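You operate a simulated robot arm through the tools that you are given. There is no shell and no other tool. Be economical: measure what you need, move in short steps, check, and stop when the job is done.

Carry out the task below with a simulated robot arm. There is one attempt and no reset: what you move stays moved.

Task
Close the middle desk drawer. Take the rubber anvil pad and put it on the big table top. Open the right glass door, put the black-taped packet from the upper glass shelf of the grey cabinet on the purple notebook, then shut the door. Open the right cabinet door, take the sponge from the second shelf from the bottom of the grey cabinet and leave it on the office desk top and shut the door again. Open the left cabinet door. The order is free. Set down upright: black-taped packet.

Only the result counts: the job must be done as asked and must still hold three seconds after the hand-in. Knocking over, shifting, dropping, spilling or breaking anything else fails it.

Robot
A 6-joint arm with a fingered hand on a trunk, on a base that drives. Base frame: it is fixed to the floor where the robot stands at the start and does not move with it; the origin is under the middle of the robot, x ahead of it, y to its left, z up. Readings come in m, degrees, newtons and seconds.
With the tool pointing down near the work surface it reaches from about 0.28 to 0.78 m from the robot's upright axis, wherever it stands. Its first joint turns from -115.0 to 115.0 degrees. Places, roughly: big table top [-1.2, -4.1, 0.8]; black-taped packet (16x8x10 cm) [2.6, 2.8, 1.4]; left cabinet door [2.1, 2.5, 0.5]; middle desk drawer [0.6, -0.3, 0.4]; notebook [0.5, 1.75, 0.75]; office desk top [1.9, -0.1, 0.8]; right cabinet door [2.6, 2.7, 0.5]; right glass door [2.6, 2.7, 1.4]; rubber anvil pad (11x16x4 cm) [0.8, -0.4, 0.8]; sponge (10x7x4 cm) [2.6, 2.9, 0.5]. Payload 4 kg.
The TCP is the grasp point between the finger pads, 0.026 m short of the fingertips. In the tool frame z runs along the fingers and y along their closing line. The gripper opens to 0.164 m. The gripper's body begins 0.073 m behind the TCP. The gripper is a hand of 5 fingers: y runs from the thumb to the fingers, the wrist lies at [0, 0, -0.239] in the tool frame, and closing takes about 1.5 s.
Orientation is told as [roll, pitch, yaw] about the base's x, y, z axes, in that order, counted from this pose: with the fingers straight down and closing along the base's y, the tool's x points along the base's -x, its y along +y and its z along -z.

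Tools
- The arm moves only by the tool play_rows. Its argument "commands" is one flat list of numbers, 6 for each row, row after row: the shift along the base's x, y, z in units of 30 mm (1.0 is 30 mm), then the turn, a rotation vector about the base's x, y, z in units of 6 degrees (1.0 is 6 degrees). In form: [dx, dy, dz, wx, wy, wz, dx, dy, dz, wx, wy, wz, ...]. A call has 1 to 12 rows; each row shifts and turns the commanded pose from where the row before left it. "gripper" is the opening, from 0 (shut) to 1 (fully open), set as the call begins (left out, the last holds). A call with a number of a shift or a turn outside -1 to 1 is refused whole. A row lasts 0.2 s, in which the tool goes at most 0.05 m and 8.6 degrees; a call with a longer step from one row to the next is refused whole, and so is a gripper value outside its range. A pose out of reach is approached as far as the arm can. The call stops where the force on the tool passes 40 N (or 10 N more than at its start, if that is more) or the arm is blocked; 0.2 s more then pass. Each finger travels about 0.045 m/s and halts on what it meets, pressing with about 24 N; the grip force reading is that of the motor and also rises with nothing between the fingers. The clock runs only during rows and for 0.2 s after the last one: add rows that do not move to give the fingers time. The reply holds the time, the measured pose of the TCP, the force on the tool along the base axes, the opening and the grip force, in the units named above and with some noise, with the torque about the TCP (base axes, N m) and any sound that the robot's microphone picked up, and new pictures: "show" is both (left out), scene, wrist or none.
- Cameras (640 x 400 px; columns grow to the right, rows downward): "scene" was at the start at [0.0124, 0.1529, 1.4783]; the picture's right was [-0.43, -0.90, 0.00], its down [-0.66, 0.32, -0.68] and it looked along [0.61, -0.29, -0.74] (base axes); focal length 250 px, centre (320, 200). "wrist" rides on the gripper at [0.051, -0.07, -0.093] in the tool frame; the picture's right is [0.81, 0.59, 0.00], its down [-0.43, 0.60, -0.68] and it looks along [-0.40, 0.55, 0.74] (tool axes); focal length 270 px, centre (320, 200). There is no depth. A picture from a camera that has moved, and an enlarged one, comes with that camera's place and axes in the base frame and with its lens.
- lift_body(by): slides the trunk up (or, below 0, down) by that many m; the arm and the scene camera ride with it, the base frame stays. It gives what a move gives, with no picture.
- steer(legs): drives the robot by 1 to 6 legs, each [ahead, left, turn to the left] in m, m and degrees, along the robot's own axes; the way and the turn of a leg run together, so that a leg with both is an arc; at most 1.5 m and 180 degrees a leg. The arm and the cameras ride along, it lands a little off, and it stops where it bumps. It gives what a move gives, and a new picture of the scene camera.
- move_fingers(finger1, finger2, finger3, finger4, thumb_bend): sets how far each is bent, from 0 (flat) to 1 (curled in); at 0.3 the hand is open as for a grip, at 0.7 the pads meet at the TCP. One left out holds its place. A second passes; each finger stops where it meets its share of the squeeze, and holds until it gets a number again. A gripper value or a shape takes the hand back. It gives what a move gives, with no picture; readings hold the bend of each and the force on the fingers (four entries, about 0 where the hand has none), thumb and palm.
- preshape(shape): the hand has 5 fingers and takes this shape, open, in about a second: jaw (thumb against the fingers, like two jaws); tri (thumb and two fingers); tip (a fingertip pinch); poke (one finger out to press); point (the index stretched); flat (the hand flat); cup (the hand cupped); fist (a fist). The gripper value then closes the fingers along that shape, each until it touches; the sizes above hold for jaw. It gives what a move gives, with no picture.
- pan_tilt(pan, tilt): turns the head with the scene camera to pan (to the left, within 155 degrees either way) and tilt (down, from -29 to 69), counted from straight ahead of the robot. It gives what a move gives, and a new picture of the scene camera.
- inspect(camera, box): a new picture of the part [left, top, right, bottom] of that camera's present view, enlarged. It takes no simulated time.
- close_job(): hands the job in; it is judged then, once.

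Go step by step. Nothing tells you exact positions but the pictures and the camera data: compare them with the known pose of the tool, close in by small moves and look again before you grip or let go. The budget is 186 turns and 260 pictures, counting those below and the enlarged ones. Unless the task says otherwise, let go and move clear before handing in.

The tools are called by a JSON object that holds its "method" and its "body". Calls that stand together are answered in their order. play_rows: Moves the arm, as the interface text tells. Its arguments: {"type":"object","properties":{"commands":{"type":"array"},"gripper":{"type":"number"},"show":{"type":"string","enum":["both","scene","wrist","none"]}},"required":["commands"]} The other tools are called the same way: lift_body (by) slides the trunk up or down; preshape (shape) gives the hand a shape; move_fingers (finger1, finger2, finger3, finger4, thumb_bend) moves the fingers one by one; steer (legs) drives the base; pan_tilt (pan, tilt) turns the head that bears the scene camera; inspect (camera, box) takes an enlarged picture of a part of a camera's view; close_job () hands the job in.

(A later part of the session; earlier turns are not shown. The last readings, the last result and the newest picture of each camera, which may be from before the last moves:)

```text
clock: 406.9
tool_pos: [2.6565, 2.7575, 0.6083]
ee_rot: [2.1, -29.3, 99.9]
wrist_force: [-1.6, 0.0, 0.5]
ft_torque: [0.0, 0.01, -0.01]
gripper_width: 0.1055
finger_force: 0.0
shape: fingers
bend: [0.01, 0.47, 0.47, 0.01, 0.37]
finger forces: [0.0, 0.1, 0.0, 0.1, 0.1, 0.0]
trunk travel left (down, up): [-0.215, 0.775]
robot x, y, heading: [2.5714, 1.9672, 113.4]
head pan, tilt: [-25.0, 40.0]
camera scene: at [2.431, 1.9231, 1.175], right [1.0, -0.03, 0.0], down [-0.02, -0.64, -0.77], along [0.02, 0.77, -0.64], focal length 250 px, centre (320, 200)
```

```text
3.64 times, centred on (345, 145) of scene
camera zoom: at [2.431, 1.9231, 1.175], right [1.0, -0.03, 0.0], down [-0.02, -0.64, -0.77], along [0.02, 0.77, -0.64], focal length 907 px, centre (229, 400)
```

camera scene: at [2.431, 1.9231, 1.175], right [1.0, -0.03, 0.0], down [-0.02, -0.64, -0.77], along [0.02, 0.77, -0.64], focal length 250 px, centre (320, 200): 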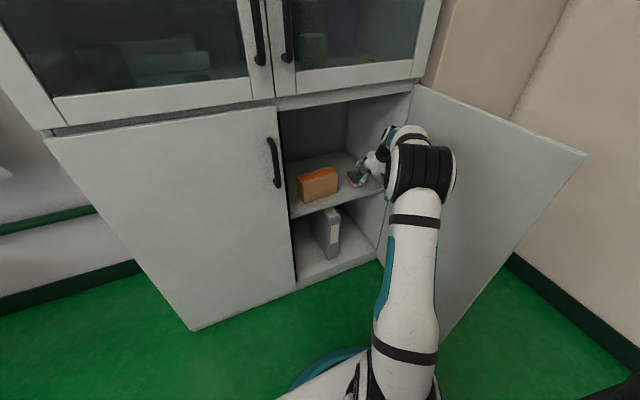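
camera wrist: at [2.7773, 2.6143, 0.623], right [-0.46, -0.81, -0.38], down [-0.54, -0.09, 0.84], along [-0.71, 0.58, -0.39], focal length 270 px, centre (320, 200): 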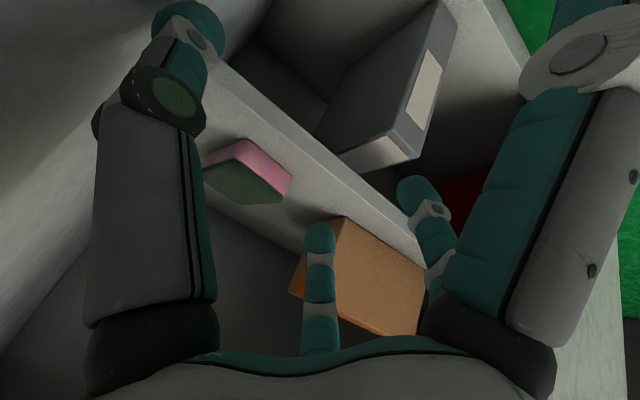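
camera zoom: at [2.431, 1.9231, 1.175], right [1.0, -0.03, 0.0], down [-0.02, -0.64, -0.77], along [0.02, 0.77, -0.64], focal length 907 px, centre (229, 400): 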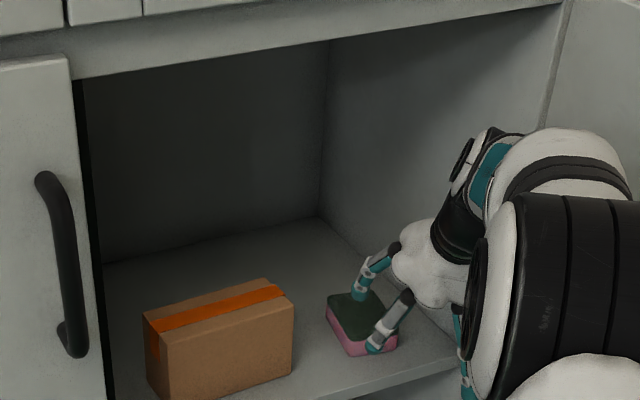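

Clear close view: centre (2.621, 2.854). The base goes 10 cm forward, then I descend.

{"method": "steer", "body": {"legs": [[0.1, 0, 0]]}}

{"method": "inspect", "body": {"camera": "wrist", "box": [0, 0, 640, 400]}}

{"method": "inspect", "body": {"camera": "scene", "box": [270, 90, 420, 200]}}

```text
clock: 408.1
tool_pos: [2.6199, 2.8475, 0.6082]
ee_rot: [2.2, -29.3, 99.8]
wrist_force: [0.3, 0.3, -0.2]
ft_torque: [0.03, 0.02, 0.0]
gripper_width: 0.1053
finger_force: 0.0
shape: fingers
bend: [0.01, 0.47, 0.47, 0.01, 0.37]
finger forces: [0.0, 0.0, 0.1, 0.0, 0.0, 0.1]
trunk travel left (down, up): [-0.215, 0.775]
robot x, y, heading: [2.5344, 2.0551, 113.2]
head pan, tilt: [-25.0, 40.0]
camera scene: at [2.3918, 2.0135, 1.175], right [1.0, -0.03, 0.0], down [-0.02, -0.64, -0.77], along [0.02, 0.77, -0.64], focal length 250 px, centre (320, 200)
```

scene: 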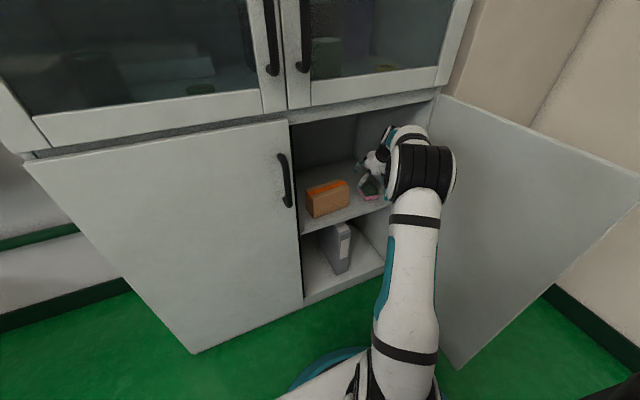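

```text
1.00 times, centred on (320, 200) of wrist (not enlarged: the box is as wide or as high as the picture)
camera zoom: at [2.7056, 2.7739, 0.6636], right [-0.46, -0.81, -0.38], down [-0.57, -0.06, 0.82], along [-0.69, 0.59, -0.43], focal length 270 px, centre (320, 200)
```

zoom: 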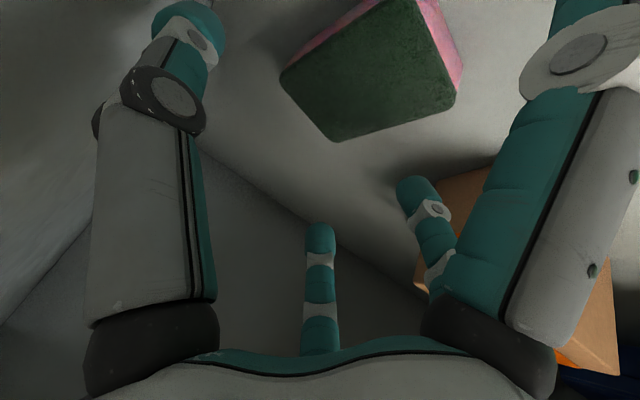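

```text
3.64 times, centred on (345, 145) of scene
camera zoom: at [2.3918, 2.0135, 1.175], right [1.0, -0.03, 0.0], down [-0.02, -0.64, -0.77], along [0.02, 0.77, -0.64], focal length 907 px, centre (229, 400)
```

zoom: 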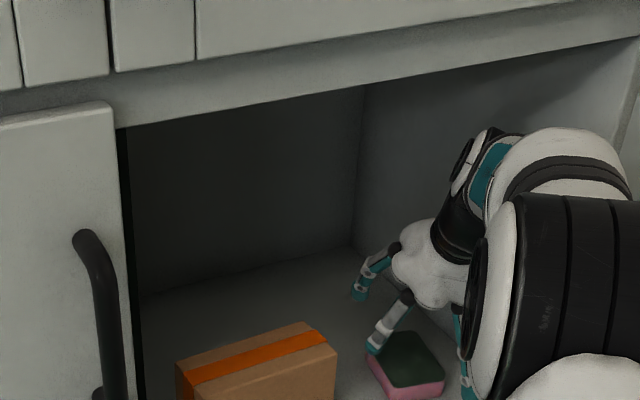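

Right above the sponge. Descend 7 cm.

{"method": "play_rows", "body": {"commands": [0, 0, -0.8, 0, 0, 0, 0, 0, -0.8, 0, 0, 0, 0, 0, -0.7, 0, 0, 0], "show": "wrist"}}

{"method": "inspect", "body": {"camera": "scene", "box": [300, 110, 420, 210]}}

```text
clock: 408.9
tool_pos: [2.6188, 2.8483, 0.5438]
ee_rot: [2.2, -29.5, 99.8]
wrist_force: [0.4, -4.2, 15.5]
ft_torque: [-0.47, 0.68, 0.21]
gripper_width: 0.1051
finger_force: 7.5
shape: fingers
bend: [0.01, 0.48, 0.47, 0.01, 0.37]
finger forces: [0.1, 15.7, 0.1, 0.0, 0.0, 0.0]
trunk travel left (down, up): [-0.215, 0.775]
robot x, y, heading: [2.5336, 2.0578, 113.4]
head pan, tilt: [-25.0, 40.0]
camera wrist: at [2.7049, 2.7742, 0.5993], right [-0.46, -0.8, -0.38], down [-0.57, -0.07, 0.82], along [-0.69, 0.59, -0.42], focal length 270 px, centre (320, 200)
```

wrist: 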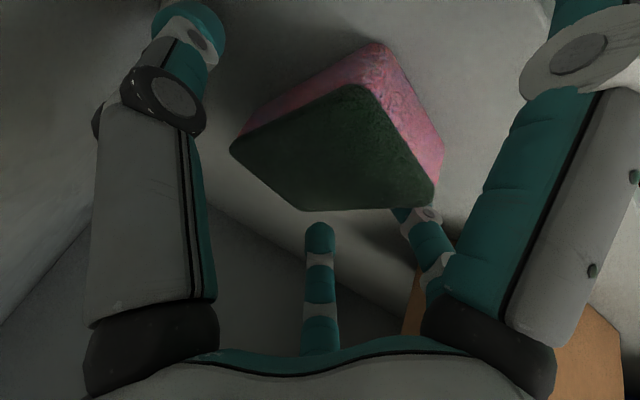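

```text
4.00 times, centred on (360, 160) of scene
camera zoom: at [2.3917, 2.012, 1.1754], right [1.0, -0.03, 0.0], down [-0.02, -0.64, -0.77], along [0.02, 0.77, -0.64], focal length 998 px, centre (160, 360)
```

zoom: 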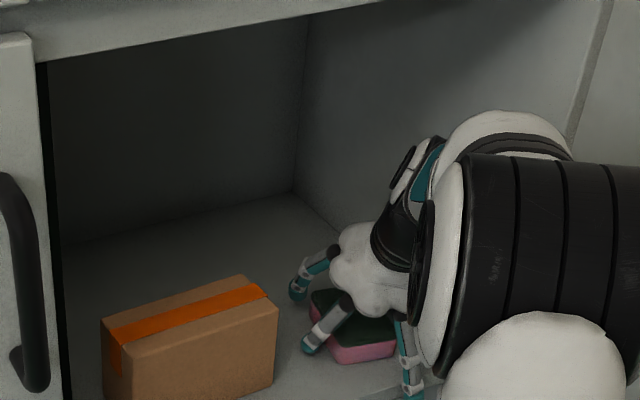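

Finger 2 touches the shelf beside the sponge. I rise 4 mm and close thumb against fingers 2–3.

{"method": "play_rows", "body": {"commands": [0, 0, 0.15, 0, 0, 0], "show": "none"}}

{"method": "move_fingers", "body": {"finger2": 0.8, "finger3": 0.8, "thumb_bend": 0.8}}

{"method": "inspect", "body": {"camera": "wrist", "box": [0, 0, 640, 400]}}

{"method": "inspect", "body": {"camera": "scene", "box": [300, 110, 420, 210]}}

```text
clock: 409.3
tool_pos: [2.6173, 2.8484, 0.5438]
ee_rot: [2.3, -29.2, 99.9]
wrist_force: [-0.2, 1.5, 4.2]
ft_torque: [-0.01, 0.2, -0.12]
gripper_width: 0.1054
finger_force: 2.4
shape: fingers
bend: [0.01, 0.48, 0.47, 0.01, 0.37]
finger forces: [0.0, 4.7, 0.1, 0.0, 0.0, 0.0]
trunk travel left (down, up): [-0.215, 0.775]
robot x, y, heading: [2.5362, 2.0541, 113.0]
head pan, tilt: [-25.0, 40.0]
```

```text
clock: 410.3
tool_pos: [2.6179, 2.8483, 0.5448]
ee_rot: [2.2, -29.3, 99.9]
wrist_force: [-0.8, 0.0, 0.3]
ft_torque: [-0.01, -0.01, 0.0]
gripper_width: 0.1004
finger_force: 17.0
shape: fingers
bend: [0.01, 0.59, 0.59, 0.01, 0.53]
finger forces: [0.0, 8.6, 8.1, 0.0, 16.8, 0.0]
trunk travel left (down, up): [-0.215, 0.775]
robot x, y, heading: [2.5325, 2.0548, 113.5]
head pan, tilt: [-25.0, 40.0]
```

```text
1.00 times, centred on (320, 200) of wrist (not enlarged: the box is as wide or as high as the picture)
camera zoom: at [2.7047, 2.7741, 0.6003], right [-0.46, -0.81, -0.38], down [-0.57, -0.06, 0.82], along [-0.69, 0.59, -0.43], focal length 270 px, centre (320, 200)
```

zoom: 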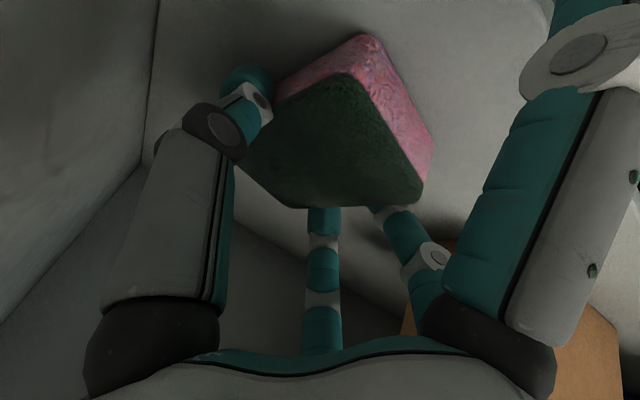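

```text
4.00 times, centred on (360, 160) of scene
camera zoom: at [2.3918, 2.0136, 1.175], right [1.0, -0.03, 0.0], down [-0.02, -0.64, -0.77], along [0.02, 0.77, -0.64], focal length 998 px, centre (160, 360)
```

zoom: 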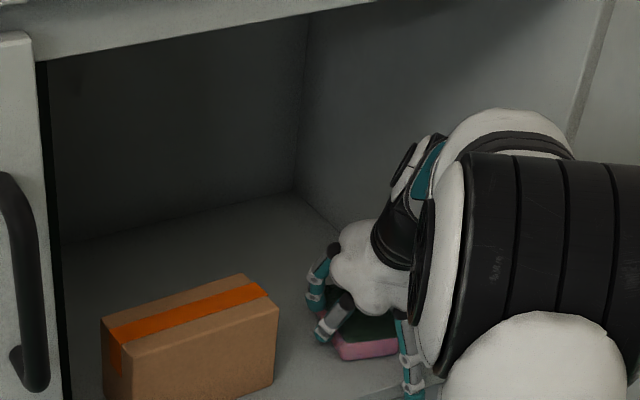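

Gripped with balanced forces. Lift 5 cm and check.

{"method": "play_rows", "body": {"commands": [0, 0, 0.5, 0, 0, 0, 0, 0, 0.6, 0, 0, 0, 0, 0, 0.6, 0, 0, 0], "show": "wrist"}}

{"method": "inspect", "body": {"camera": "scene", "box": [300, 110, 420, 210]}}

```text
clock: 411.1
tool_pos: [2.6168, 2.8481, 0.5941]
ee_rot: [2.1, -29.1, 99.9]
wrist_force: [0.5, 0.0, -0.1]
ft_torque: [0.02, -0.01, -0.01]
gripper_width: 0.1003
finger_force: 16.7
shape: fingers
bend: [0.01, 0.59, 0.59, 0.01, 0.53]
finger forces: [0.0, 8.7, 8.1, 0.0, 16.8, 0.0]
trunk travel left (down, up): [-0.215, 0.775]
robot x, y, heading: [2.5353, 2.0548, 113.6]
head pan, tilt: [-25.0, 40.0]
camera wrist: at [2.7047, 2.7738, 0.6501], right [-0.46, -0.81, -0.38], down [-0.57, -0.06, 0.82], along [-0.69, 0.59, -0.43], focal length 270 px, centre (320, 200)
```

wrist: 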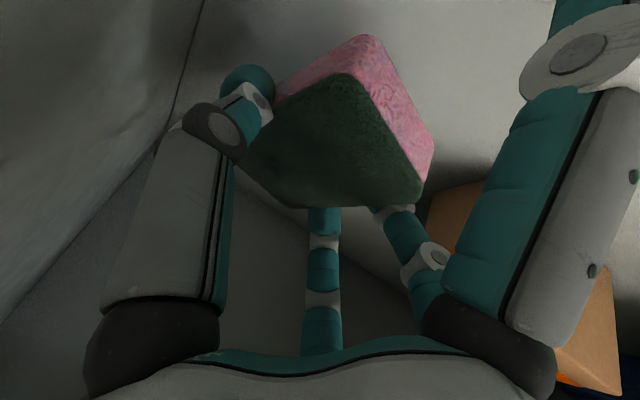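

```text
4.00 times, centred on (360, 160) of scene
camera zoom: at [2.3918, 2.0137, 1.175], right [1.0, -0.03, 0.0], down [-0.02, -0.64, -0.77], along [0.02, 0.77, -0.64], focal length 998 px, centre (160, 360)
```

zoom: 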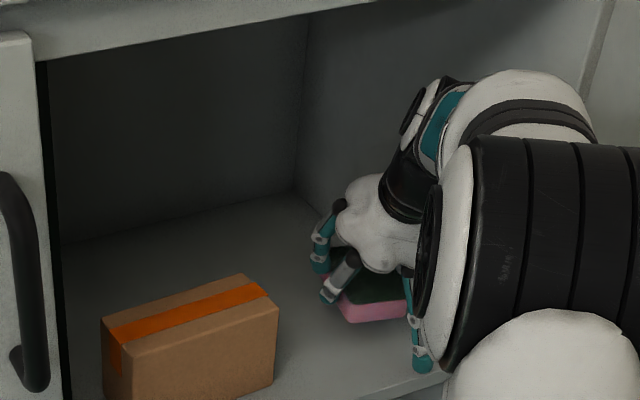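

The sponge is held. I back out, raise, and take it to the desk.

{"method": "steer", "body": {"legs": [[-0.3, 0.03, 0], [-0.25, 0.3, 0]]}}

{"method": "lift_body", "body": {"by": 0.4}}

{"method": "lift_body", "body": {"by": 0.1}}

{"method": "steer", "body": {"legs": [[0.0, 0.45, 0], [0, 0, -180]]}}

{"method": "pan_tilt", "body": {"pan": -20, "tilt": 40}}

```text
clock: 415.2
tool_pos: [2.538, 2.2054, 0.5935]
ee_rot: [2.2, -29.2, 99.6]
wrist_force: [-0.7, -0.9, -0.6]
ft_torque: [0.0, 0.02, 0.02]
gripper_width: 0.1003
finger_force: 16.8
shape: fingers
bend: [0.01, 0.59, 0.59, 0.01, 0.53]
finger forces: [0.1, 8.7, 8.0, 0.1, 16.8, 0.1]
trunk travel left (down, up): [-0.215, 0.775]
robot x, y, heading: [2.4438, 1.411, 113.0]
head pan, tilt: [-25.0, 40.0]
camera scene: at [2.3068, 1.3729, 1.175], right [1.0, -0.03, 0.0], down [-0.02, -0.64, -0.77], along [0.02, 0.77, -0.64], focal length 250 px, centre (320, 200)
```

scene: 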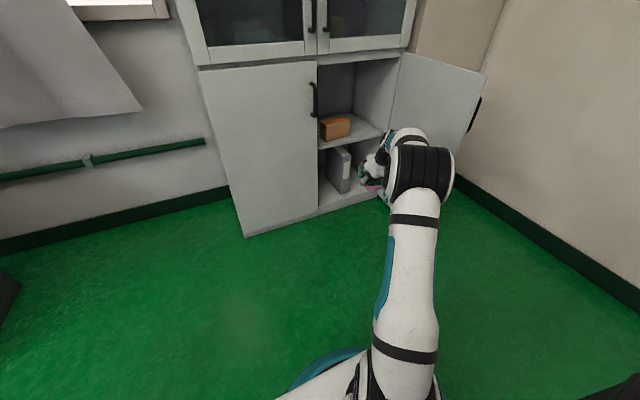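

```text
clock: 419.1
tool_pos: [2.5375, 2.2059, 0.9939]
ee_rot: [2.2, -29.3, 99.6]
wrist_force: [-0.6, -0.2, 0.3]
ft_torque: [0.0, 0.01, 0.0]
gripper_width: 0.1005
finger_force: 16.5
shape: fingers
bend: [0.01, 0.59, 0.59, 0.01, 0.53]
finger forces: [0.0, 8.7, 8.1, 0.0, 16.8, 0.0]
trunk travel left (down, up): [-0.615, 0.375]
robot x, y, heading: [2.4502, 1.4152, 113.2]
head pan, tilt: [-25.0, 40.0]
```

```text
clock: 420.4
tool_pos: [2.5366, 2.2067, 1.0945]
ee_rot: [2.1, -29.2, 99.6]
wrist_force: [-0.1, 0.0, -0.9]
ft_torque: [-0.03, -0.01, 0.04]
gripper_width: 0.1004
finger_force: 16.8
shape: fingers
bend: [0.01, 0.59, 0.59, 0.01, 0.53]
finger forces: [0.0, 8.7, 8.2, 0.1, 16.9, 0.0]
trunk travel left (down, up): [-0.715, 0.275]
robot x, y, heading: [2.4521, 1.413, 113.0]
head pan, tilt: [-25.0, 40.0]
```

```text
clock: 430.4
tool_pos: [1.9397, 0.4515, 1.0942]
ee_rot: [2.1, -29.3, -81.6]
wrist_force: [0.5, -0.1, -0.5]
ft_torque: [0.0, -0.01, 0.01]
gripper_width: 0.1002
finger_force: 16.3
shape: fingers
bend: [0.01, 0.59, 0.59, 0.01, 0.53]
finger forces: [0.1, 8.4, 7.9, 0.1, 16.3, 0.0]
trunk travel left (down, up): [-0.715, 0.275]
robot x, y, heading: [2.0438, 1.2465, -67.8]
head pan, tilt: [-25.0, 40.0]
camera scene: at [2.1891, 1.2835, 1.675], right [-1.0, 0.05, 0.0], down [0.03, 0.64, -0.77], along [-0.04, -0.76, -0.64], focal length 250 px, centre (320, 200)
```

scene: 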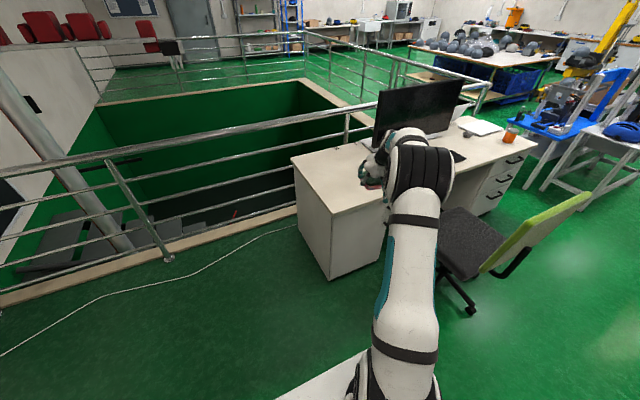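

```text
clock: 431.1
tool_pos: [1.941, 0.4519, 1.0947]
ee_rot: [2.2, -29.3, -81.6]
wrist_force: [0.1, 0.2, 0.3]
ft_torque: [-0.02, 0.0, -0.01]
gripper_width: 0.1001
finger_force: 16.2
shape: fingers
bend: [0.01, 0.59, 0.59, 0.01, 0.53]
finger forces: [0.0, 8.4, 7.9, 0.0, 16.3, 0.1]
trunk travel left (down, up): [-0.715, 0.275]
robot x, y, heading: [2.0443, 1.2415, -67.9]
head pan, tilt: [-20.0, 40.0]
camera scene: at [2.1965, 1.2834, 1.675], right [-1.0, -0.03, 0.0], down [-0.02, 0.64, -0.77], along [0.03, -0.77, -0.64], focal length 250 px, centre (320, 200)
```

scene: 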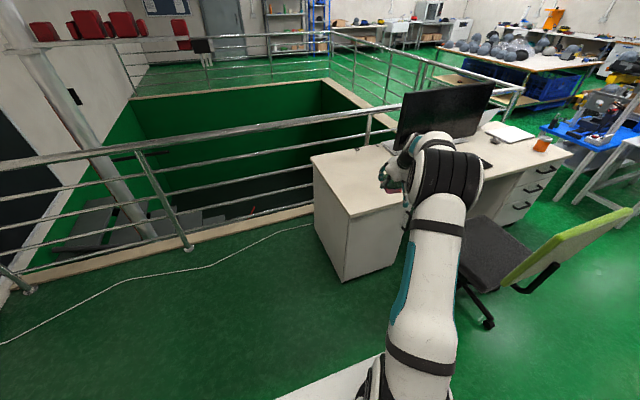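

The desk's free left end is right ahead; target about (1.97, 0.10). I drive forward.

{"method": "steer", "body": {"legs": [[0.33, -0.1, 0]]}}

{"method": "lift_body", "body": {"by": -0.2}}

{"method": "inspect", "body": {"camera": "wrist", "box": [0, 0, 640, 400]}}

{"method": "inspect", "body": {"camera": "scene", "box": [280, 100, 480, 250]}}

```text
clock: 433.3
tool_pos: [1.9757, 0.1094, 1.0939]
ee_rot: [2.2, -29.2, -81.3]
wrist_force: [0.4, -0.5, -0.2]
ft_torque: [0.03, -0.01, 0.0]
gripper_width: 0.1002
finger_force: 16.5
shape: fingers
bend: [0.01, 0.59, 0.59, 0.01, 0.53]
finger forces: [0.0, 8.5, 7.8, 0.0, 16.3, 0.0]
trunk travel left (down, up): [-0.715, 0.275]
robot x, y, heading: [2.0748, 0.8973, -67.6]
head pan, tilt: [-20.0, 40.0]
camera scene: at [2.2278, 0.9414, 1.675], right [-1.0, -0.04, 0.0], down [-0.03, 0.64, -0.77], along [0.03, -0.77, -0.64], focal length 250 px, centre (320, 200)
```

scene: 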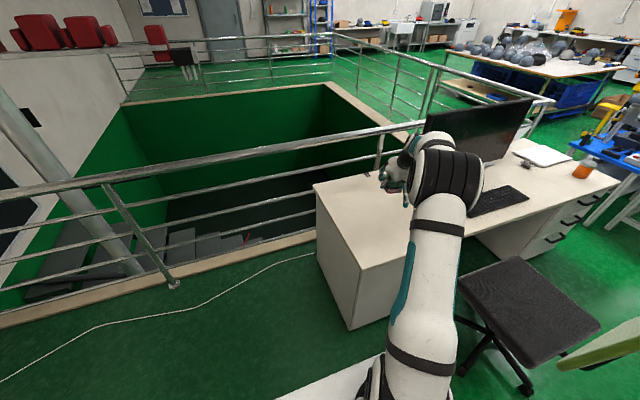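

```text
clock: 435.5
tool_pos: [1.9753, 0.1094, 0.8943]
ee_rot: [2.2, -29.4, -81.4]
wrist_force: [-0.5, 0.6, -0.2]
ft_torque: [0.02, 0.01, -0.01]
gripper_width: 0.1003
finger_force: 16.3
shape: fingers
bend: [0.01, 0.59, 0.59, 0.01, 0.53]
finger forces: [0.0, 8.5, 7.9, 0.0, 16.3, 0.1]
trunk travel left (down, up): [-0.515, 0.475]
robot x, y, heading: [2.0732, 0.9036, -67.7]
head pan, tilt: [-20.0, 40.0]
```

```text
1.00 times, centred on (320, 200) of wrist (not enlarged: the box is as wide or as high as the picture)
camera zoom: at [1.8898, 0.1866, 0.9501], right [0.47, 0.8, -0.38], down [0.57, 0.05, 0.82], along [0.67, -0.6, -0.43], focal length 270 px, centre (320, 200)
```

zoom: 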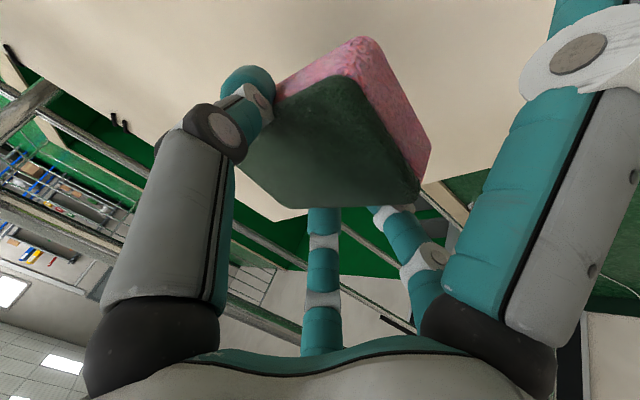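

```text
2.67 times, centred on (380, 175) of scene
camera zoom: at [2.2277, 0.9425, 1.475], right [-1.0, -0.04, 0.0], down [-0.03, 0.64, -0.77], along [0.03, -0.77, -0.64], focal length 665 px, centre (160, 267)
```

zoom: 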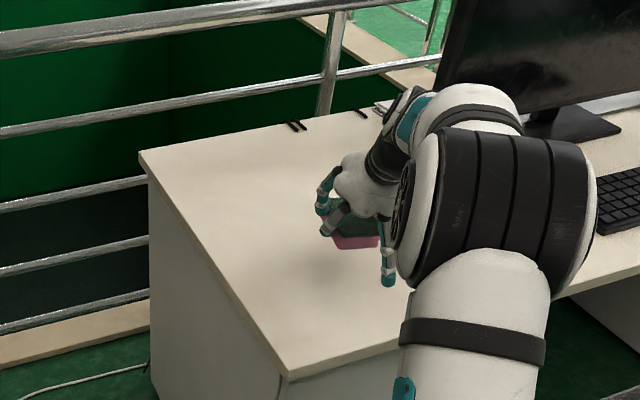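

Over free desk surface. I lower.

{"method": "play_rows", "body": {"commands": [0, 0, -0.9, 0, 0, 0, 0, 0, -0.9, 0, 0, 0, 0, 0, -0.9, 0, 0, 0], "show": "none"}}

{"method": "play_rows", "body": {"commands": [0, 0, -0.2, 0, 0, 0, 0, 0, -0.2, 0, 0, 0], "show": "none"}}

{"method": "play_rows", "body": {"commands": [0, 0, -0.15, 0, 0, 0, 0, 0, -0.15, 0, 0, 0], "show": "none"}}

{"method": "inspect", "body": {"camera": "scene", "box": [320, 140, 440, 230]}}

```text
clock: 436.3
tool_pos: [1.9767, 0.11, 0.8144]
ee_rot: [2.2, -29.3, -81.2]
wrist_force: [0.4, -0.8, 0.1]
ft_torque: [0.02, 0.03, -0.01]
gripper_width: 0.1005
finger_force: 16.5
shape: fingers
bend: [0.0, 0.59, 0.59, 0.01, 0.53]
finger forces: [0.2, 8.5, 7.8, 0.1, 16.4, 0.0]
trunk travel left (down, up): [-0.515, 0.475]
robot x, y, heading: [2.0732, 0.8991, -67.6]
head pan, tilt: [-20.0, 40.0]
```

```text
clock: 436.9
tool_pos: [1.9779, 0.1046, 0.8144]
ee_rot: [1.9, -30.4, -81.0]
wrist_force: [1.9, 1.7, 14.6]
ft_torque: [1.47, 0.54, -0.23]
gripper_width: 0.1046
finger_force: 23.2
shape: fingers
bend: [0.0, 0.59, 0.59, 0.01, 0.53]
finger forces: [13.9, 8.4, 7.9, 0.1, 16.2, 0.0]
trunk travel left (down, up): [-0.515, 0.475]
robot x, y, heading: [2.0772, 0.9031, -67.7]
head pan, tilt: [-20.0, 40.0]
stopped in row 2: the force on the tool passed its limit at 43 N (the readings are from after the stop); the commanded pose is now the measured one
```

```text
clock: 437.5
tool_pos: [1.9778, 0.1018, 0.8134]
ee_rot: [1.5, -30.9, -80.9]
wrist_force: [2.2, 2.5, 15.3]
ft_torque: [1.6, 0.6, -0.26]
gripper_width: 0.1058
finger_force: 24.2
shape: fingers
bend: [0.0, 0.59, 0.59, 0.01, 0.53]
finger forces: [14.7, 8.5, 7.9, 0.0, 16.3, 0.0]
trunk travel left (down, up): [-0.515, 0.475]
robot x, y, heading: [2.077, 0.8978, -67.7]
head pan, tilt: [-20.0, 40.0]
stopped in row 2: the force on the tool passed its limit at 44 N (the readings are from after the stop); the commanded pose is now the measured one
```

```text
4.44 times, centred on (380, 185) of scene
camera zoom: at [2.2282, 0.9441, 1.4747], right [-1.0, -0.04, 0.0], down [-0.03, 0.64, -0.77], along [0.03, -0.77, -0.64], focal length 1109 px, centre (53, 267)
```

zoom: 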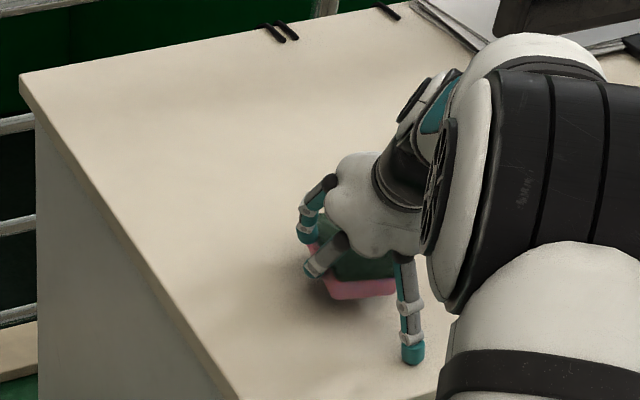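

The stretched finger 1 touches the desk first. I lift a little, curl finger 1, and continue.

{"method": "play_rows", "body": {"commands": [0, 0, 0.4, 0, 0, 0, 0, 0, 0.4, 0, 0, 0], "show": "none"}}

{"method": "move_fingers", "body": {"finger1": 0.8}}

{"method": "play_rows", "body": {"commands": [0, 0, -0.4, 0, 0, 0, 0, 0, -0.4, 0, 0, 0, 0, 0, -0.3, 0, 0, 0], "show": "none"}}

{"method": "inspect", "body": {"camera": "scene", "box": [320, 140, 440, 230]}}

```text
clock: 438.1
tool_pos: [1.9798, 0.103, 0.8348]
ee_rot: [1.6, -30.6, -80.9]
wrist_force: [0.4, 0.1, 0.0]
ft_torque: [0.01, 0.0, -0.02]
gripper_width: 0.1007
finger_force: 16.3
shape: fingers
bend: [0.0, 0.59, 0.59, 0.01, 0.53]
finger forces: [0.1, 8.5, 7.9, 0.0, 16.2, 0.0]
trunk travel left (down, up): [-0.515, 0.475]
robot x, y, heading: [2.0731, 0.9008, -67.8]
head pan, tilt: [-20.0, 40.0]
```

```text
clock: 439.1
tool_pos: [1.9791, 0.103, 0.8356]
ee_rot: [1.6, -30.7, -80.9]
wrist_force: [0.9, -0.2, 0.0]
ft_torque: [-0.03, 0.01, 0.0]
gripper_width: 0.0497
finger_force: 19.2
shape: fingers
bend: [0.45, 0.59, 0.58, 0.01, 0.54]
finger forces: [7.0, 8.3, 8.1, 0.0, 15.8, 0.0]
trunk travel left (down, up): [-0.515, 0.475]
robot x, y, heading: [2.0722, 0.9026, -67.7]
head pan, tilt: [-20.0, 40.0]
```

```text
clock: 439.9
tool_pos: [1.9774, 0.1017, 0.8091]
ee_rot: [1.4, -31.1, -80.9]
wrist_force: [-3.0, 5.1, 25.0]
ft_torque: [1.11, 0.53, 0.04]
gripper_width: 0.0474
finger_force: 35.1
shape: fingers
bend: [0.46, 0.6, 0.59, 0.01, 0.54]
finger forces: [38.4, 9.0, 6.6, 0.0, 15.8, 0.0]
trunk travel left (down, up): [-0.515, 0.475]
robot x, y, heading: [2.0776, 0.8989, -67.8]
head pan, tilt: [-20.0, 40.0]
```

```text
4.44 times, centred on (380, 185) of scene
camera zoom: at [2.2279, 0.9458, 1.4755], right [-1.0, -0.04, 0.0], down [-0.03, 0.64, -0.77], along [0.03, -0.77, -0.64], focal length 1109 px, centre (53, 267)
```

zoom: 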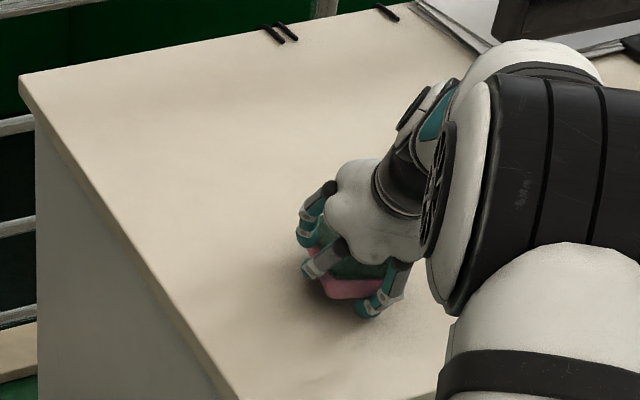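

Finger 1 still limits. I straighten the tool by ~10° so the sponge's rear edge meets the desk, then lower.

{"method": "play_rows", "body": {"commands": [0, 0, 0.4, 0, 0, 0, 0, 0, 0, 0.82, 0.14, 0, 0, 0, 0, 0.82, 0.14, 0, 0, 0, -0.3, 0, 0, 0, 0, 0, -0.2, 0, 0, 0, 0, 0, -0.2, 0, 0, 0], "show": "none"}}

{"method": "play_rows", "body": {"commands": [0, 0, -0.15, 0, 0, 0, 0, 0, -0.15, 0, 0, 0], "show": "wrist"}}

{"method": "inspect", "body": {"camera": "scene", "box": [320, 140, 440, 230]}}

```text
clock: 441.1
tool_pos: [1.9656, 0.1172, 0.8015]
ee_rot: [2.0, -22.6, -80.8]
wrist_force: [-0.4, 4.8, 20.7]
ft_torque: [0.9, 0.19, -0.03]
gripper_width: 0.0451
finger_force: 31.3
shape: fingers
bend: [0.48, 0.6, 0.58, 0.01, 0.54]
finger forces: [28.3, 10.8, 7.7, 0.0, 16.1, 0.0]
out of reach, approached as far as the arm can: row 3, 4, 5, 6
trunk travel left (down, up): [-0.515, 0.475]
robot x, y, heading: [2.0727, 0.8988, -67.8]
head pan, tilt: [-20.0, 40.0]
stopped in row 6: the force on the tool passed its limit at 44 N (the readings are from after the stop); the commanded pose is now the measured one
```

```text
clock: 441.5
tool_pos: [1.9636, 0.1155, 0.801]
ee_rot: [1.8, -22.8, -80.7]
wrist_force: [1.4, 2.7, 18.9]
ft_torque: [0.78, 0.13, -0.05]
gripper_width: 0.0449
finger_force: 30.6
shape: fingers
bend: [0.48, 0.6, 0.58, 0.01, 0.54]
finger forces: [26.8, 10.8, 7.4, 0.1, 16.2, 0.0]
trunk travel left (down, up): [-0.515, 0.475]
robot x, y, heading: [2.0754, 0.9026, -68.0]
head pan, tilt: [-20.0, 40.0]
stopped in row 2: the force on the tool passed its limit at 44 N (the readings are from after the stop); the commanded pose is now the measured one
camera wrist: at [1.8799, 0.1855, 0.8672], right [0.46, 0.84, -0.3], down [0.59, -0.03, 0.81], along [0.67, -0.55, -0.51], focal length 270 px, centre (320, 200)
```

wrist: 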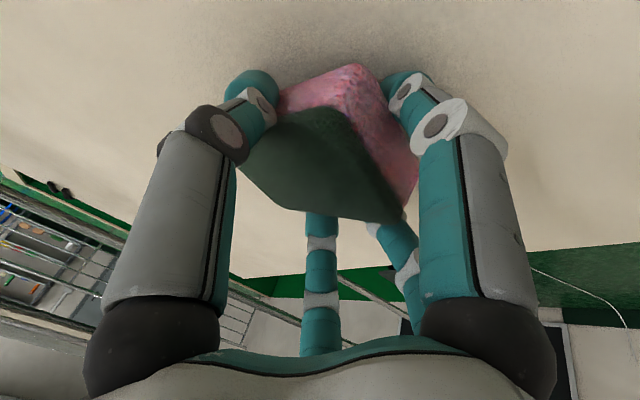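

```text
4.44 times, centred on (380, 185) of scene
camera zoom: at [2.2283, 0.9451, 1.4748], right [-1.0, -0.04, 0.0], down [-0.03, 0.64, -0.77], along [0.03, -0.77, -0.64], focal length 1109 px, centre (53, 267)
```

zoom: 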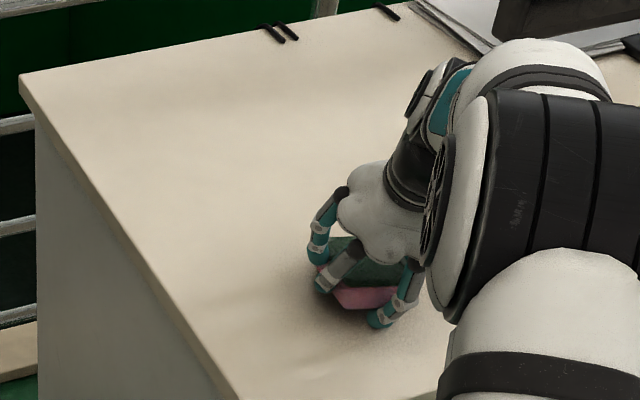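

The sponge is essentially on the desk. Release and rise.

{"method": "move_fingers", "body": {"finger1": 0.2, "finger2": 0.4, "finger3": 0.4, "thumb_bend": 0.3}}

{"method": "play_rows", "body": {"commands": [0, 0, 0.5, 0, 0, 0, 0, 0, 0.7, 0, 0, 0, 0, 0, 1, 0, 0, 0, 0, 0, 1, 0, 0, 0, 0, 0, 1, 0, 0, 0], "show": "wrist"}}

{"method": "lift_body", "body": {"by": 0.2}}

{"method": "inspect", "body": {"camera": "scene", "box": [300, 140, 440, 240]}}

```text
clock: 442.5
tool_pos: [1.9645, 0.115, 0.7977]
ee_rot: [1.9, -22.6, -80.7]
wrist_force: [0.9, -1.0, 8.3]
ft_torque: [0.35, 0.13, -0.01]
gripper_width: 0.078
finger_force: 3.9
shape: fingers
bend: [0.24, 0.4, 0.4, 0.01, 0.3]
finger forces: [8.3, 0.0, 0.1, 0.1, 0.0, 0.0]
trunk travel left (down, up): [-0.515, 0.475]
robot x, y, heading: [2.073, 0.8965, -67.4]
head pan, tilt: [-20.0, 40.0]
```

```text
clock: 443.7
tool_pos: [1.9559, 0.1266, 0.9123]
ee_rot: [3.2, -23.4, -80.8]
wrist_force: [0.4, -0.9, 0.5]
ft_torque: [0.01, -0.01, -0.01]
gripper_width: 0.0987
finger_force: 0.1
shape: fingers
bend: [0.2, 0.4, 0.4, 0.01, 0.3]
finger forces: [0.1, 0.0, 0.0, 0.0, 0.1, 0.1]
out of reach, approached as far as the arm can: row 3, 4, 5
trunk travel left (down, up): [-0.515, 0.475]
robot x, y, heading: [2.0761, 0.9025, -67.5]
head pan, tilt: [-20.0, 40.0]
camera wrist: at [1.8683, 0.1983, 0.9768], right [0.46, 0.84, -0.29], down [0.57, -0.02, 0.82], along [0.68, -0.54, -0.49], focal length 270 px, centre (320, 200)
```

wrist: 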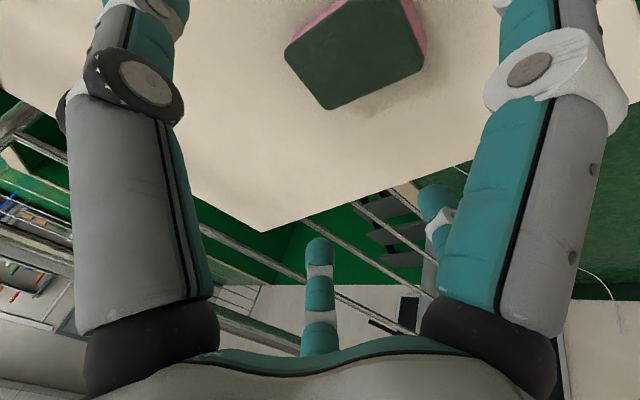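

```text
clock: 445.9
tool_pos: [1.9555, 0.1287, 1.1127]
ee_rot: [3.2, -23.5, -80.7]
wrist_force: [0.6, -0.1, -0.3]
ft_torque: [-0.03, -0.03, 0.0]
gripper_width: 0.0983
finger_force: 0.1
shape: fingers
bend: [0.2, 0.4, 0.4, 0.01, 0.3]
finger forces: [0.0, 0.1, 0.1, 0.0, 0.1, 0.0]
trunk travel left (down, up): [-0.715, 0.275]
robot x, y, heading: [2.0745, 0.9007, -67.5]
head pan, tilt: [-20.0, 40.0]
```

```text
4.00 times, centred on (370, 190) of scene
camera zoom: at [2.2279, 0.9426, 1.675], right [-1.0, -0.04, 0.0], down [-0.03, 0.64, -0.77], along [0.03, -0.77, -0.64], focal length 998 px, centre (120, 240)
```

zoom: 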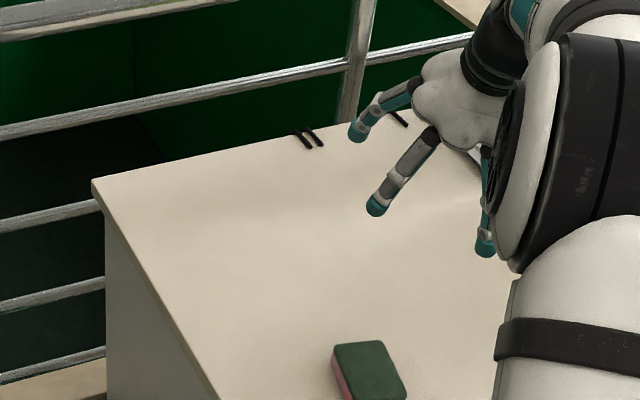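

The sponge lies on the desk. Next I return to shut the right cabinet door: fist closed, drive to its right side.

{"method": "preshape", "body": {"shape": "jaw"}}

{"method": "play_rows", "body": {"commands": [0, 0, 0, 0, 0, 0, 0, 0, 0, 0, 0, 0], "gripper": 0, "show": "none"}}

{"method": "steer", "body": {"legs": [[-0.33, 0, 0], [0, 0, 180], [-0.18, 0, 0], [0, -1.3, 0]]}}

{"method": "pan_tilt", "body": {"pan": -15, "tilt": 35}}

```text
clock: 446.8
tool_pos: [1.9551, 0.1285, 1.114]
ee_rot: [3.3, -23.6, -80.7]
wrist_force: [-1.0, -0.4, -0.7]
ft_torque: [-0.02, -0.01, -0.01]
gripper_width: 0.164
finger_force: 0.0
shape: jaw
bend: [0.3, 0.3, 0.3, 0.3, 0.3]
finger forces: [0.0, 0.0, 0.0, 0.0, 0.0, 0.0]
trunk travel left (down, up): [-0.715, 0.275]
robot x, y, heading: [2.074, 0.9017, -67.5]
head pan, tilt: [-20.0, 40.0]
```

```text
clock: 447.4
tool_pos: [1.9552, 0.1286, 1.1136]
ee_rot: [3.2, -23.6, -80.9]
wrist_force: [-0.2, 0.8, 0.2]
ft_torque: [0.0, 0.04, -0.03]
gripper_width: 0.112
finger_force: 0.1
shape: jaw
bend: [0.3, 0.3, 0.3, 0.3, 0.7]
finger forces: [0.0, 0.0, 0.0, 0.0, 0.1, 0.1]
trunk travel left (down, up): [-0.715, 0.275]
robot x, y, heading: [2.0733, 0.8989, -67.6]
head pan, tilt: [-20.0, 40.0]
```

```text
clock: 464.1
tool_pos: [3.3342, 2.2816, 1.113]
ee_rot: [3.2, -23.5, 98.7]
wrist_force: [-0.3, -0.3, -0.4]
ft_torque: [-0.01, -0.01, 0.0]
gripper_width: 0.0
finger_force: 24.4
shape: jaw
bend: [0.7, 0.7, 0.7, 0.7, 0.7]
finger forces: [0.0, 0.0, 0.1, 0.1, 0.0, 0.0]
trunk travel left (down, up): [-0.715, 0.275]
robot x, y, heading: [3.204, 1.5157, 111.7]
head pan, tilt: [-20.0, 40.0]
camera scene: at [3.0559, 1.4746, 1.675], right [1.0, 0.03, 0.0], down [0.02, -0.64, -0.77], along [-0.02, 0.77, -0.64], focal length 250 px, centre (320, 200)
```

scene: 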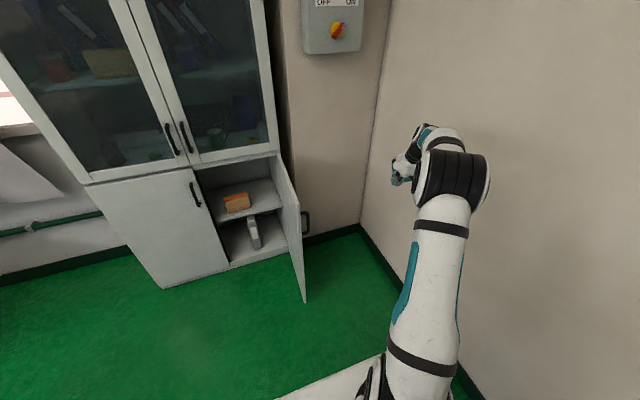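

```text
clock: 464.7
tool_pos: [3.3339, 2.2821, 1.1131]
ee_rot: [3.2, -23.5, 98.7]
wrist_force: [0.0, -0.6, 0.4]
ft_torque: [0.0, -0.02, -0.02]
gripper_width: 0.0002
finger_force: 23.9
shape: jaw
bend: [0.7, 0.7, 0.7, 0.7, 0.7]
finger forces: [0.0, 0.1, 0.0, 0.1, 0.1, 0.0]
trunk travel left (down, up): [-0.715, 0.275]
robot x, y, heading: [3.2076, 1.5107, 111.8]
head pan, tilt: [-15.0, 35.0]
camera scene: at [3.0479, 1.4769, 1.6825], right [0.99, 0.12, 0.0], down [0.07, -0.57, -0.82], along [-0.1, 0.81, -0.57], focal length 250 px, centre (320, 200)
```

scene: 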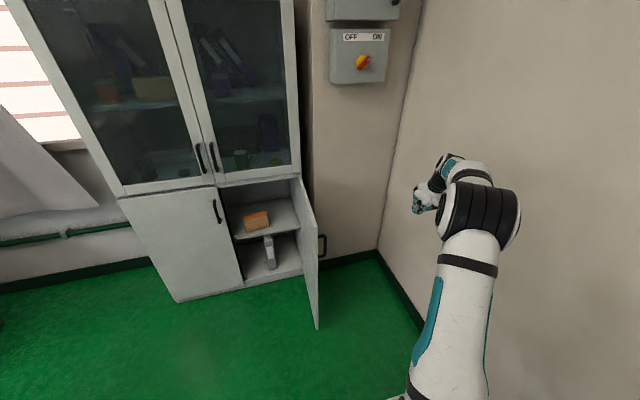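

I'm right of the open lower door. Lower the hand to z ≈ 0.81, move forward, then push left.

{"method": "lift_body", "body": {"by": -0.3}}

{"method": "steer", "body": {"legs": [[0.33, 0, 1], [0, 0.4, 0]]}}

```text
clock: 467.7
tool_pos: [3.3334, 2.2814, 0.8146]
ee_rot: [3.2, -23.5, 98.6]
wrist_force: [0.5, 0.2, -0.4]
ft_torque: [-0.01, 0.0, -0.01]
gripper_width: 0.0
finger_force: 23.8
shape: jaw
bend: [0.7, 0.7, 0.7, 0.7, 0.7]
finger forces: [0.0, 0.0, 0.0, 0.0, 0.0, 0.0]
trunk travel left (down, up): [-0.415, 0.575]
robot x, y, heading: [3.2079, 1.5106, 111.8]
head pan, tilt: [-15.0, 35.0]
```

```text
clock: 472.0
tool_pos: [2.8269, 2.4376, 0.8135]
ee_rot: [3.3, -23.5, 99.8]
wrist_force: [-0.1, 0.3, -0.1]
ft_torque: [0.0, -0.01, -0.03]
gripper_width: 0.0
finger_force: 23.7
shape: jaw
bend: [0.7, 0.7, 0.7, 0.7, 0.7]
finger forces: [0.1, 0.0, 0.1, 0.1, 0.1, 0.1]
trunk travel left (down, up): [-0.415, 0.575]
robot x, y, heading: [2.7143, 1.6631, 113.2]
head pan, tilt: [-15.0, 35.0]
camera scene: at [2.5576, 1.6259, 1.3826], right [0.99, 0.14, 0.0], down [0.08, -0.57, -0.82], along [-0.11, 0.81, -0.57], focal length 250 px, centre (320, 200)
```

scene: 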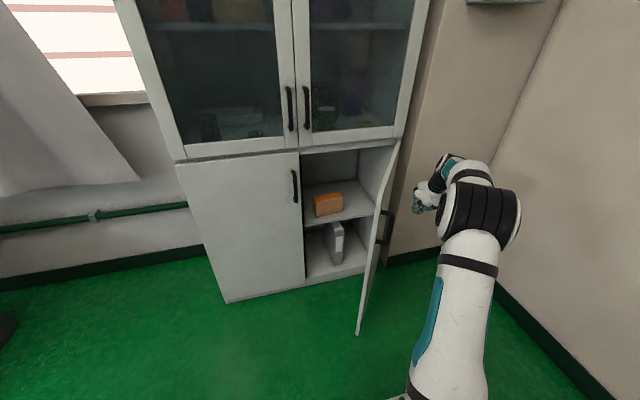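

{"method": "steer", "body": {"legs": [[0, 0.25, 0]]}}

```text
clock: 473.3
tool_pos: [2.704, 2.3887, 0.8208]
ee_rot: [2.7, -24.8, 99.9]
wrist_force: [-0.2, 1.4, -1.0]
ft_torque: [0.02, -0.01, 0.03]
gripper_width: 0.0
finger_force: 24.1
shape: jaw
bend: [0.7, 0.7, 0.7, 0.7, 0.7]
finger forces: [0.1, 0.0, 0.0, 0.1, 0.0, 0.0]
trunk travel left (down, up): [-0.415, 0.575]
robot x, y, heading: [2.5958, 1.609, 113.1]
head pan, tilt: [-15.0, 35.0]
stopped in leg 1: the force on the tool passed its limit at 60 N (the readings are from after the stop); the commanded pose is now the measured one
camera scene: at [2.4344, 1.5727, 1.3825], right [0.99, 0.14, 0.0], down [0.08, -0.57, -0.82], along [-0.12, 0.81, -0.57], focal length 250 px, centre (320, 200)
```

scene: 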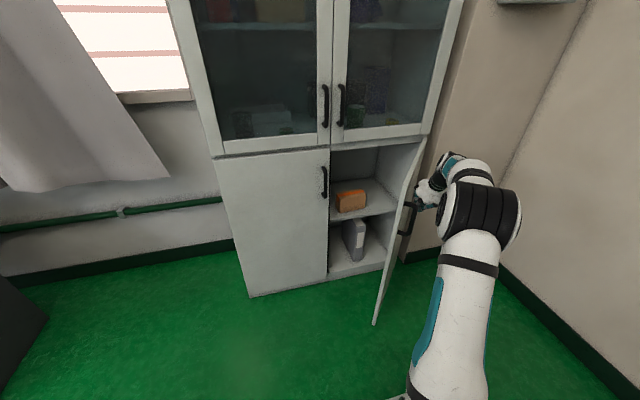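

Stopped by force: perhaps the hand is against the handle. Zoom.

{"method": "inspect", "body": {"camera": "scene", "box": [340, 120, 480, 260]}}

{"method": "inspect", "body": {"camera": "wrist", "box": [0, 0, 640, 400]}}

```text
2.86 times, centred on (410, 190) of scene
camera zoom: at [2.4344, 1.5727, 1.3825], right [0.99, 0.14, 0.0], down [0.08, -0.57, -0.82], along [-0.12, 0.81, -0.57], focal length 713 px, centre (63, 229)
```

zoom: 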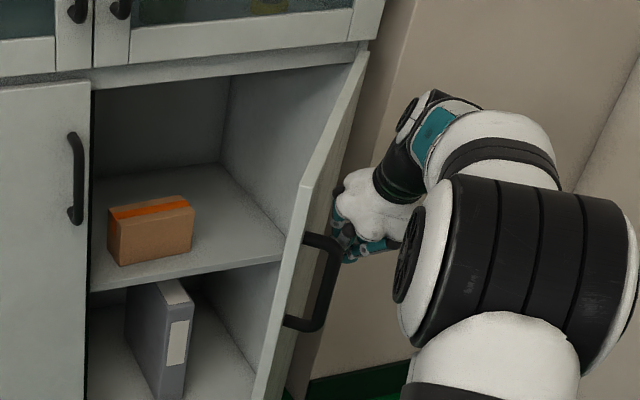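

```text
1.00 times, centred on (320, 200) of wrist (not enlarged: the box is as wide or as high as the picture)
camera zoom: at [2.7905, 2.3211, 0.8829], right [-0.45, -0.84, -0.31], down [-0.57, 0.0, 0.82], along [-0.69, 0.55, -0.48], focal length 270 px, centre (320, 200)
```

zoom: 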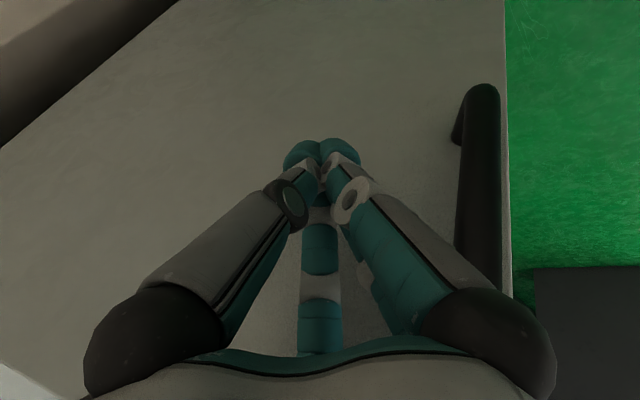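

Contact is fine – on the door face beside the handle. I continue gently with the arm, pushing perpendicular to the door.

{"method": "play_rows", "body": {"commands": [-0.6, 0.08, 0, 0, 0, 0, -0.6, 0.12, 0, 0, 0, 0, -0.6, 0.18, 0, 0, 0, 0, -0.58, 0.25, 0, 0, 0, 0, -0.55, 0.3, 0, 0, 0, 0, -0.55, 0.35, 0, 0, 0, 0], "show": "scene"}}

```text
clock: 474.1
tool_pos: [2.6642, 2.3989, 0.823]
ee_rot: [3.2, -26.0, 99.5]
wrist_force: [-1.0, 0.3, -0.7]
ft_torque: [0.03, 0.01, -0.05]
gripper_width: 0.0001
finger_force: 23.9
shape: jaw
bend: [0.7, 0.7, 0.7, 0.7, 0.7]
finger forces: [0.0, 0.0, 0.0, 0.0, 0.0, 0.0]
out of reach, approached as far as the arm can: row 2, 3
trunk travel left (down, up): [-0.415, 0.575]
robot x, y, heading: [2.5902, 1.6129, 112.8]
head pan, tilt: [-15.0, 35.0]
stopped in row 3: the force on the tool passed its limit at 43 N (the readings are from after the stop); the commanded pose is now the measured one
camera scene: at [2.4342, 1.573, 1.3823], right [0.99, 0.14, 0.0], down [0.08, -0.57, -0.82], along [-0.12, 0.81, -0.57], focal length 250 px, centre (320, 200)
```

scene: 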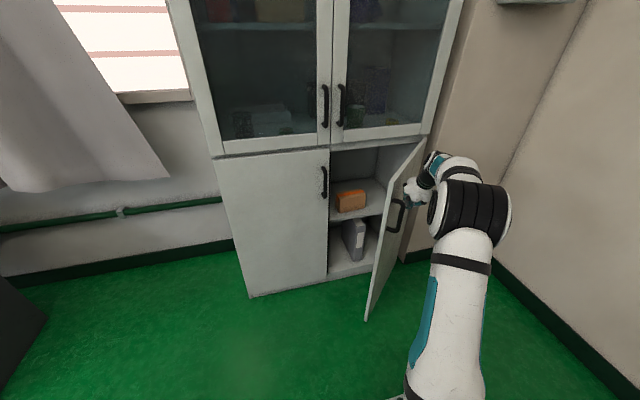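

{"method": "steer", "body": {"legs": [[0.06, 0.1, 0]]}}

{"method": "steer", "body": {"legs": [[0.08, 0.06, 0]]}}

```text
clock: 475.3
tool_pos: [2.5489, 2.4143, 0.8242]
ee_rot: [3.2, -26.0, 99.5]
wrist_force: [-0.2, -0.2, 0.9]
ft_torque: [0.01, 0.02, -0.04]
gripper_width: 0.0002
finger_force: 23.9
shape: jaw
bend: [0.7, 0.7, 0.7, 0.7, 0.7]
finger forces: [0.0, 0.0, 0.0, 0.1, 0.0, 0.0]
trunk travel left (down, up): [-0.415, 0.575]
robot x, y, heading: [2.4754, 1.6296, 113.1]
head pan, tilt: [-15.0, 35.0]
camera scene: at [2.3175, 1.5891, 1.3825], right [0.99, 0.14, 0.0], down [0.08, -0.57, -0.82], along [-0.11, 0.81, -0.57], focal length 250 px, centre (320, 200)
```

scene: 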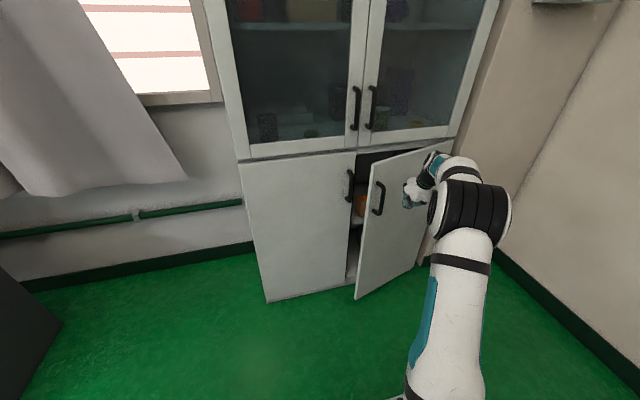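

```text
clock: 476.5
tool_pos: [2.4655, 2.4644, 0.8217]
ee_rot: [3.1, -26.0, 99.3]
wrist_force: [-0.7, -0.5, 0.5]
ft_torque: [0.03, -0.01, -0.01]
gripper_width: 0.0
finger_force: 23.6
shape: jaw
bend: [0.7, 0.7, 0.7, 0.7, 0.7]
finger forces: [0.0, 0.1, 0.0, 0.1, 0.0, 0.0]
trunk travel left (down, up): [-0.415, 0.575]
robot x, y, heading: [2.3911, 1.6775, 112.6]
head pan, tilt: [-15.0, 35.0]
camera scene: at [2.2307, 1.6404, 1.3825], right [0.99, 0.14, 0.0], down [0.08, -0.57, -0.82], along [-0.11, 0.81, -0.57], focal length 250 px, centre (320, 200)
```

scene: 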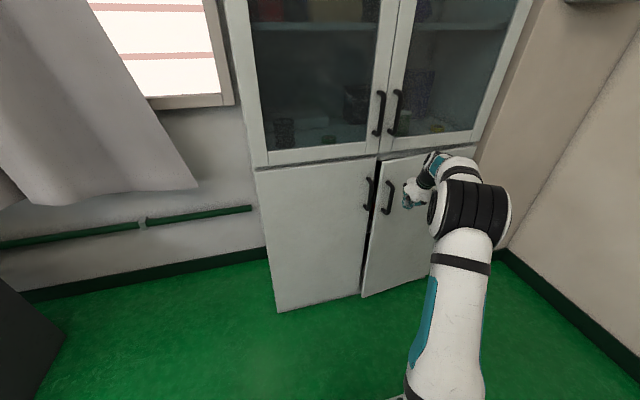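

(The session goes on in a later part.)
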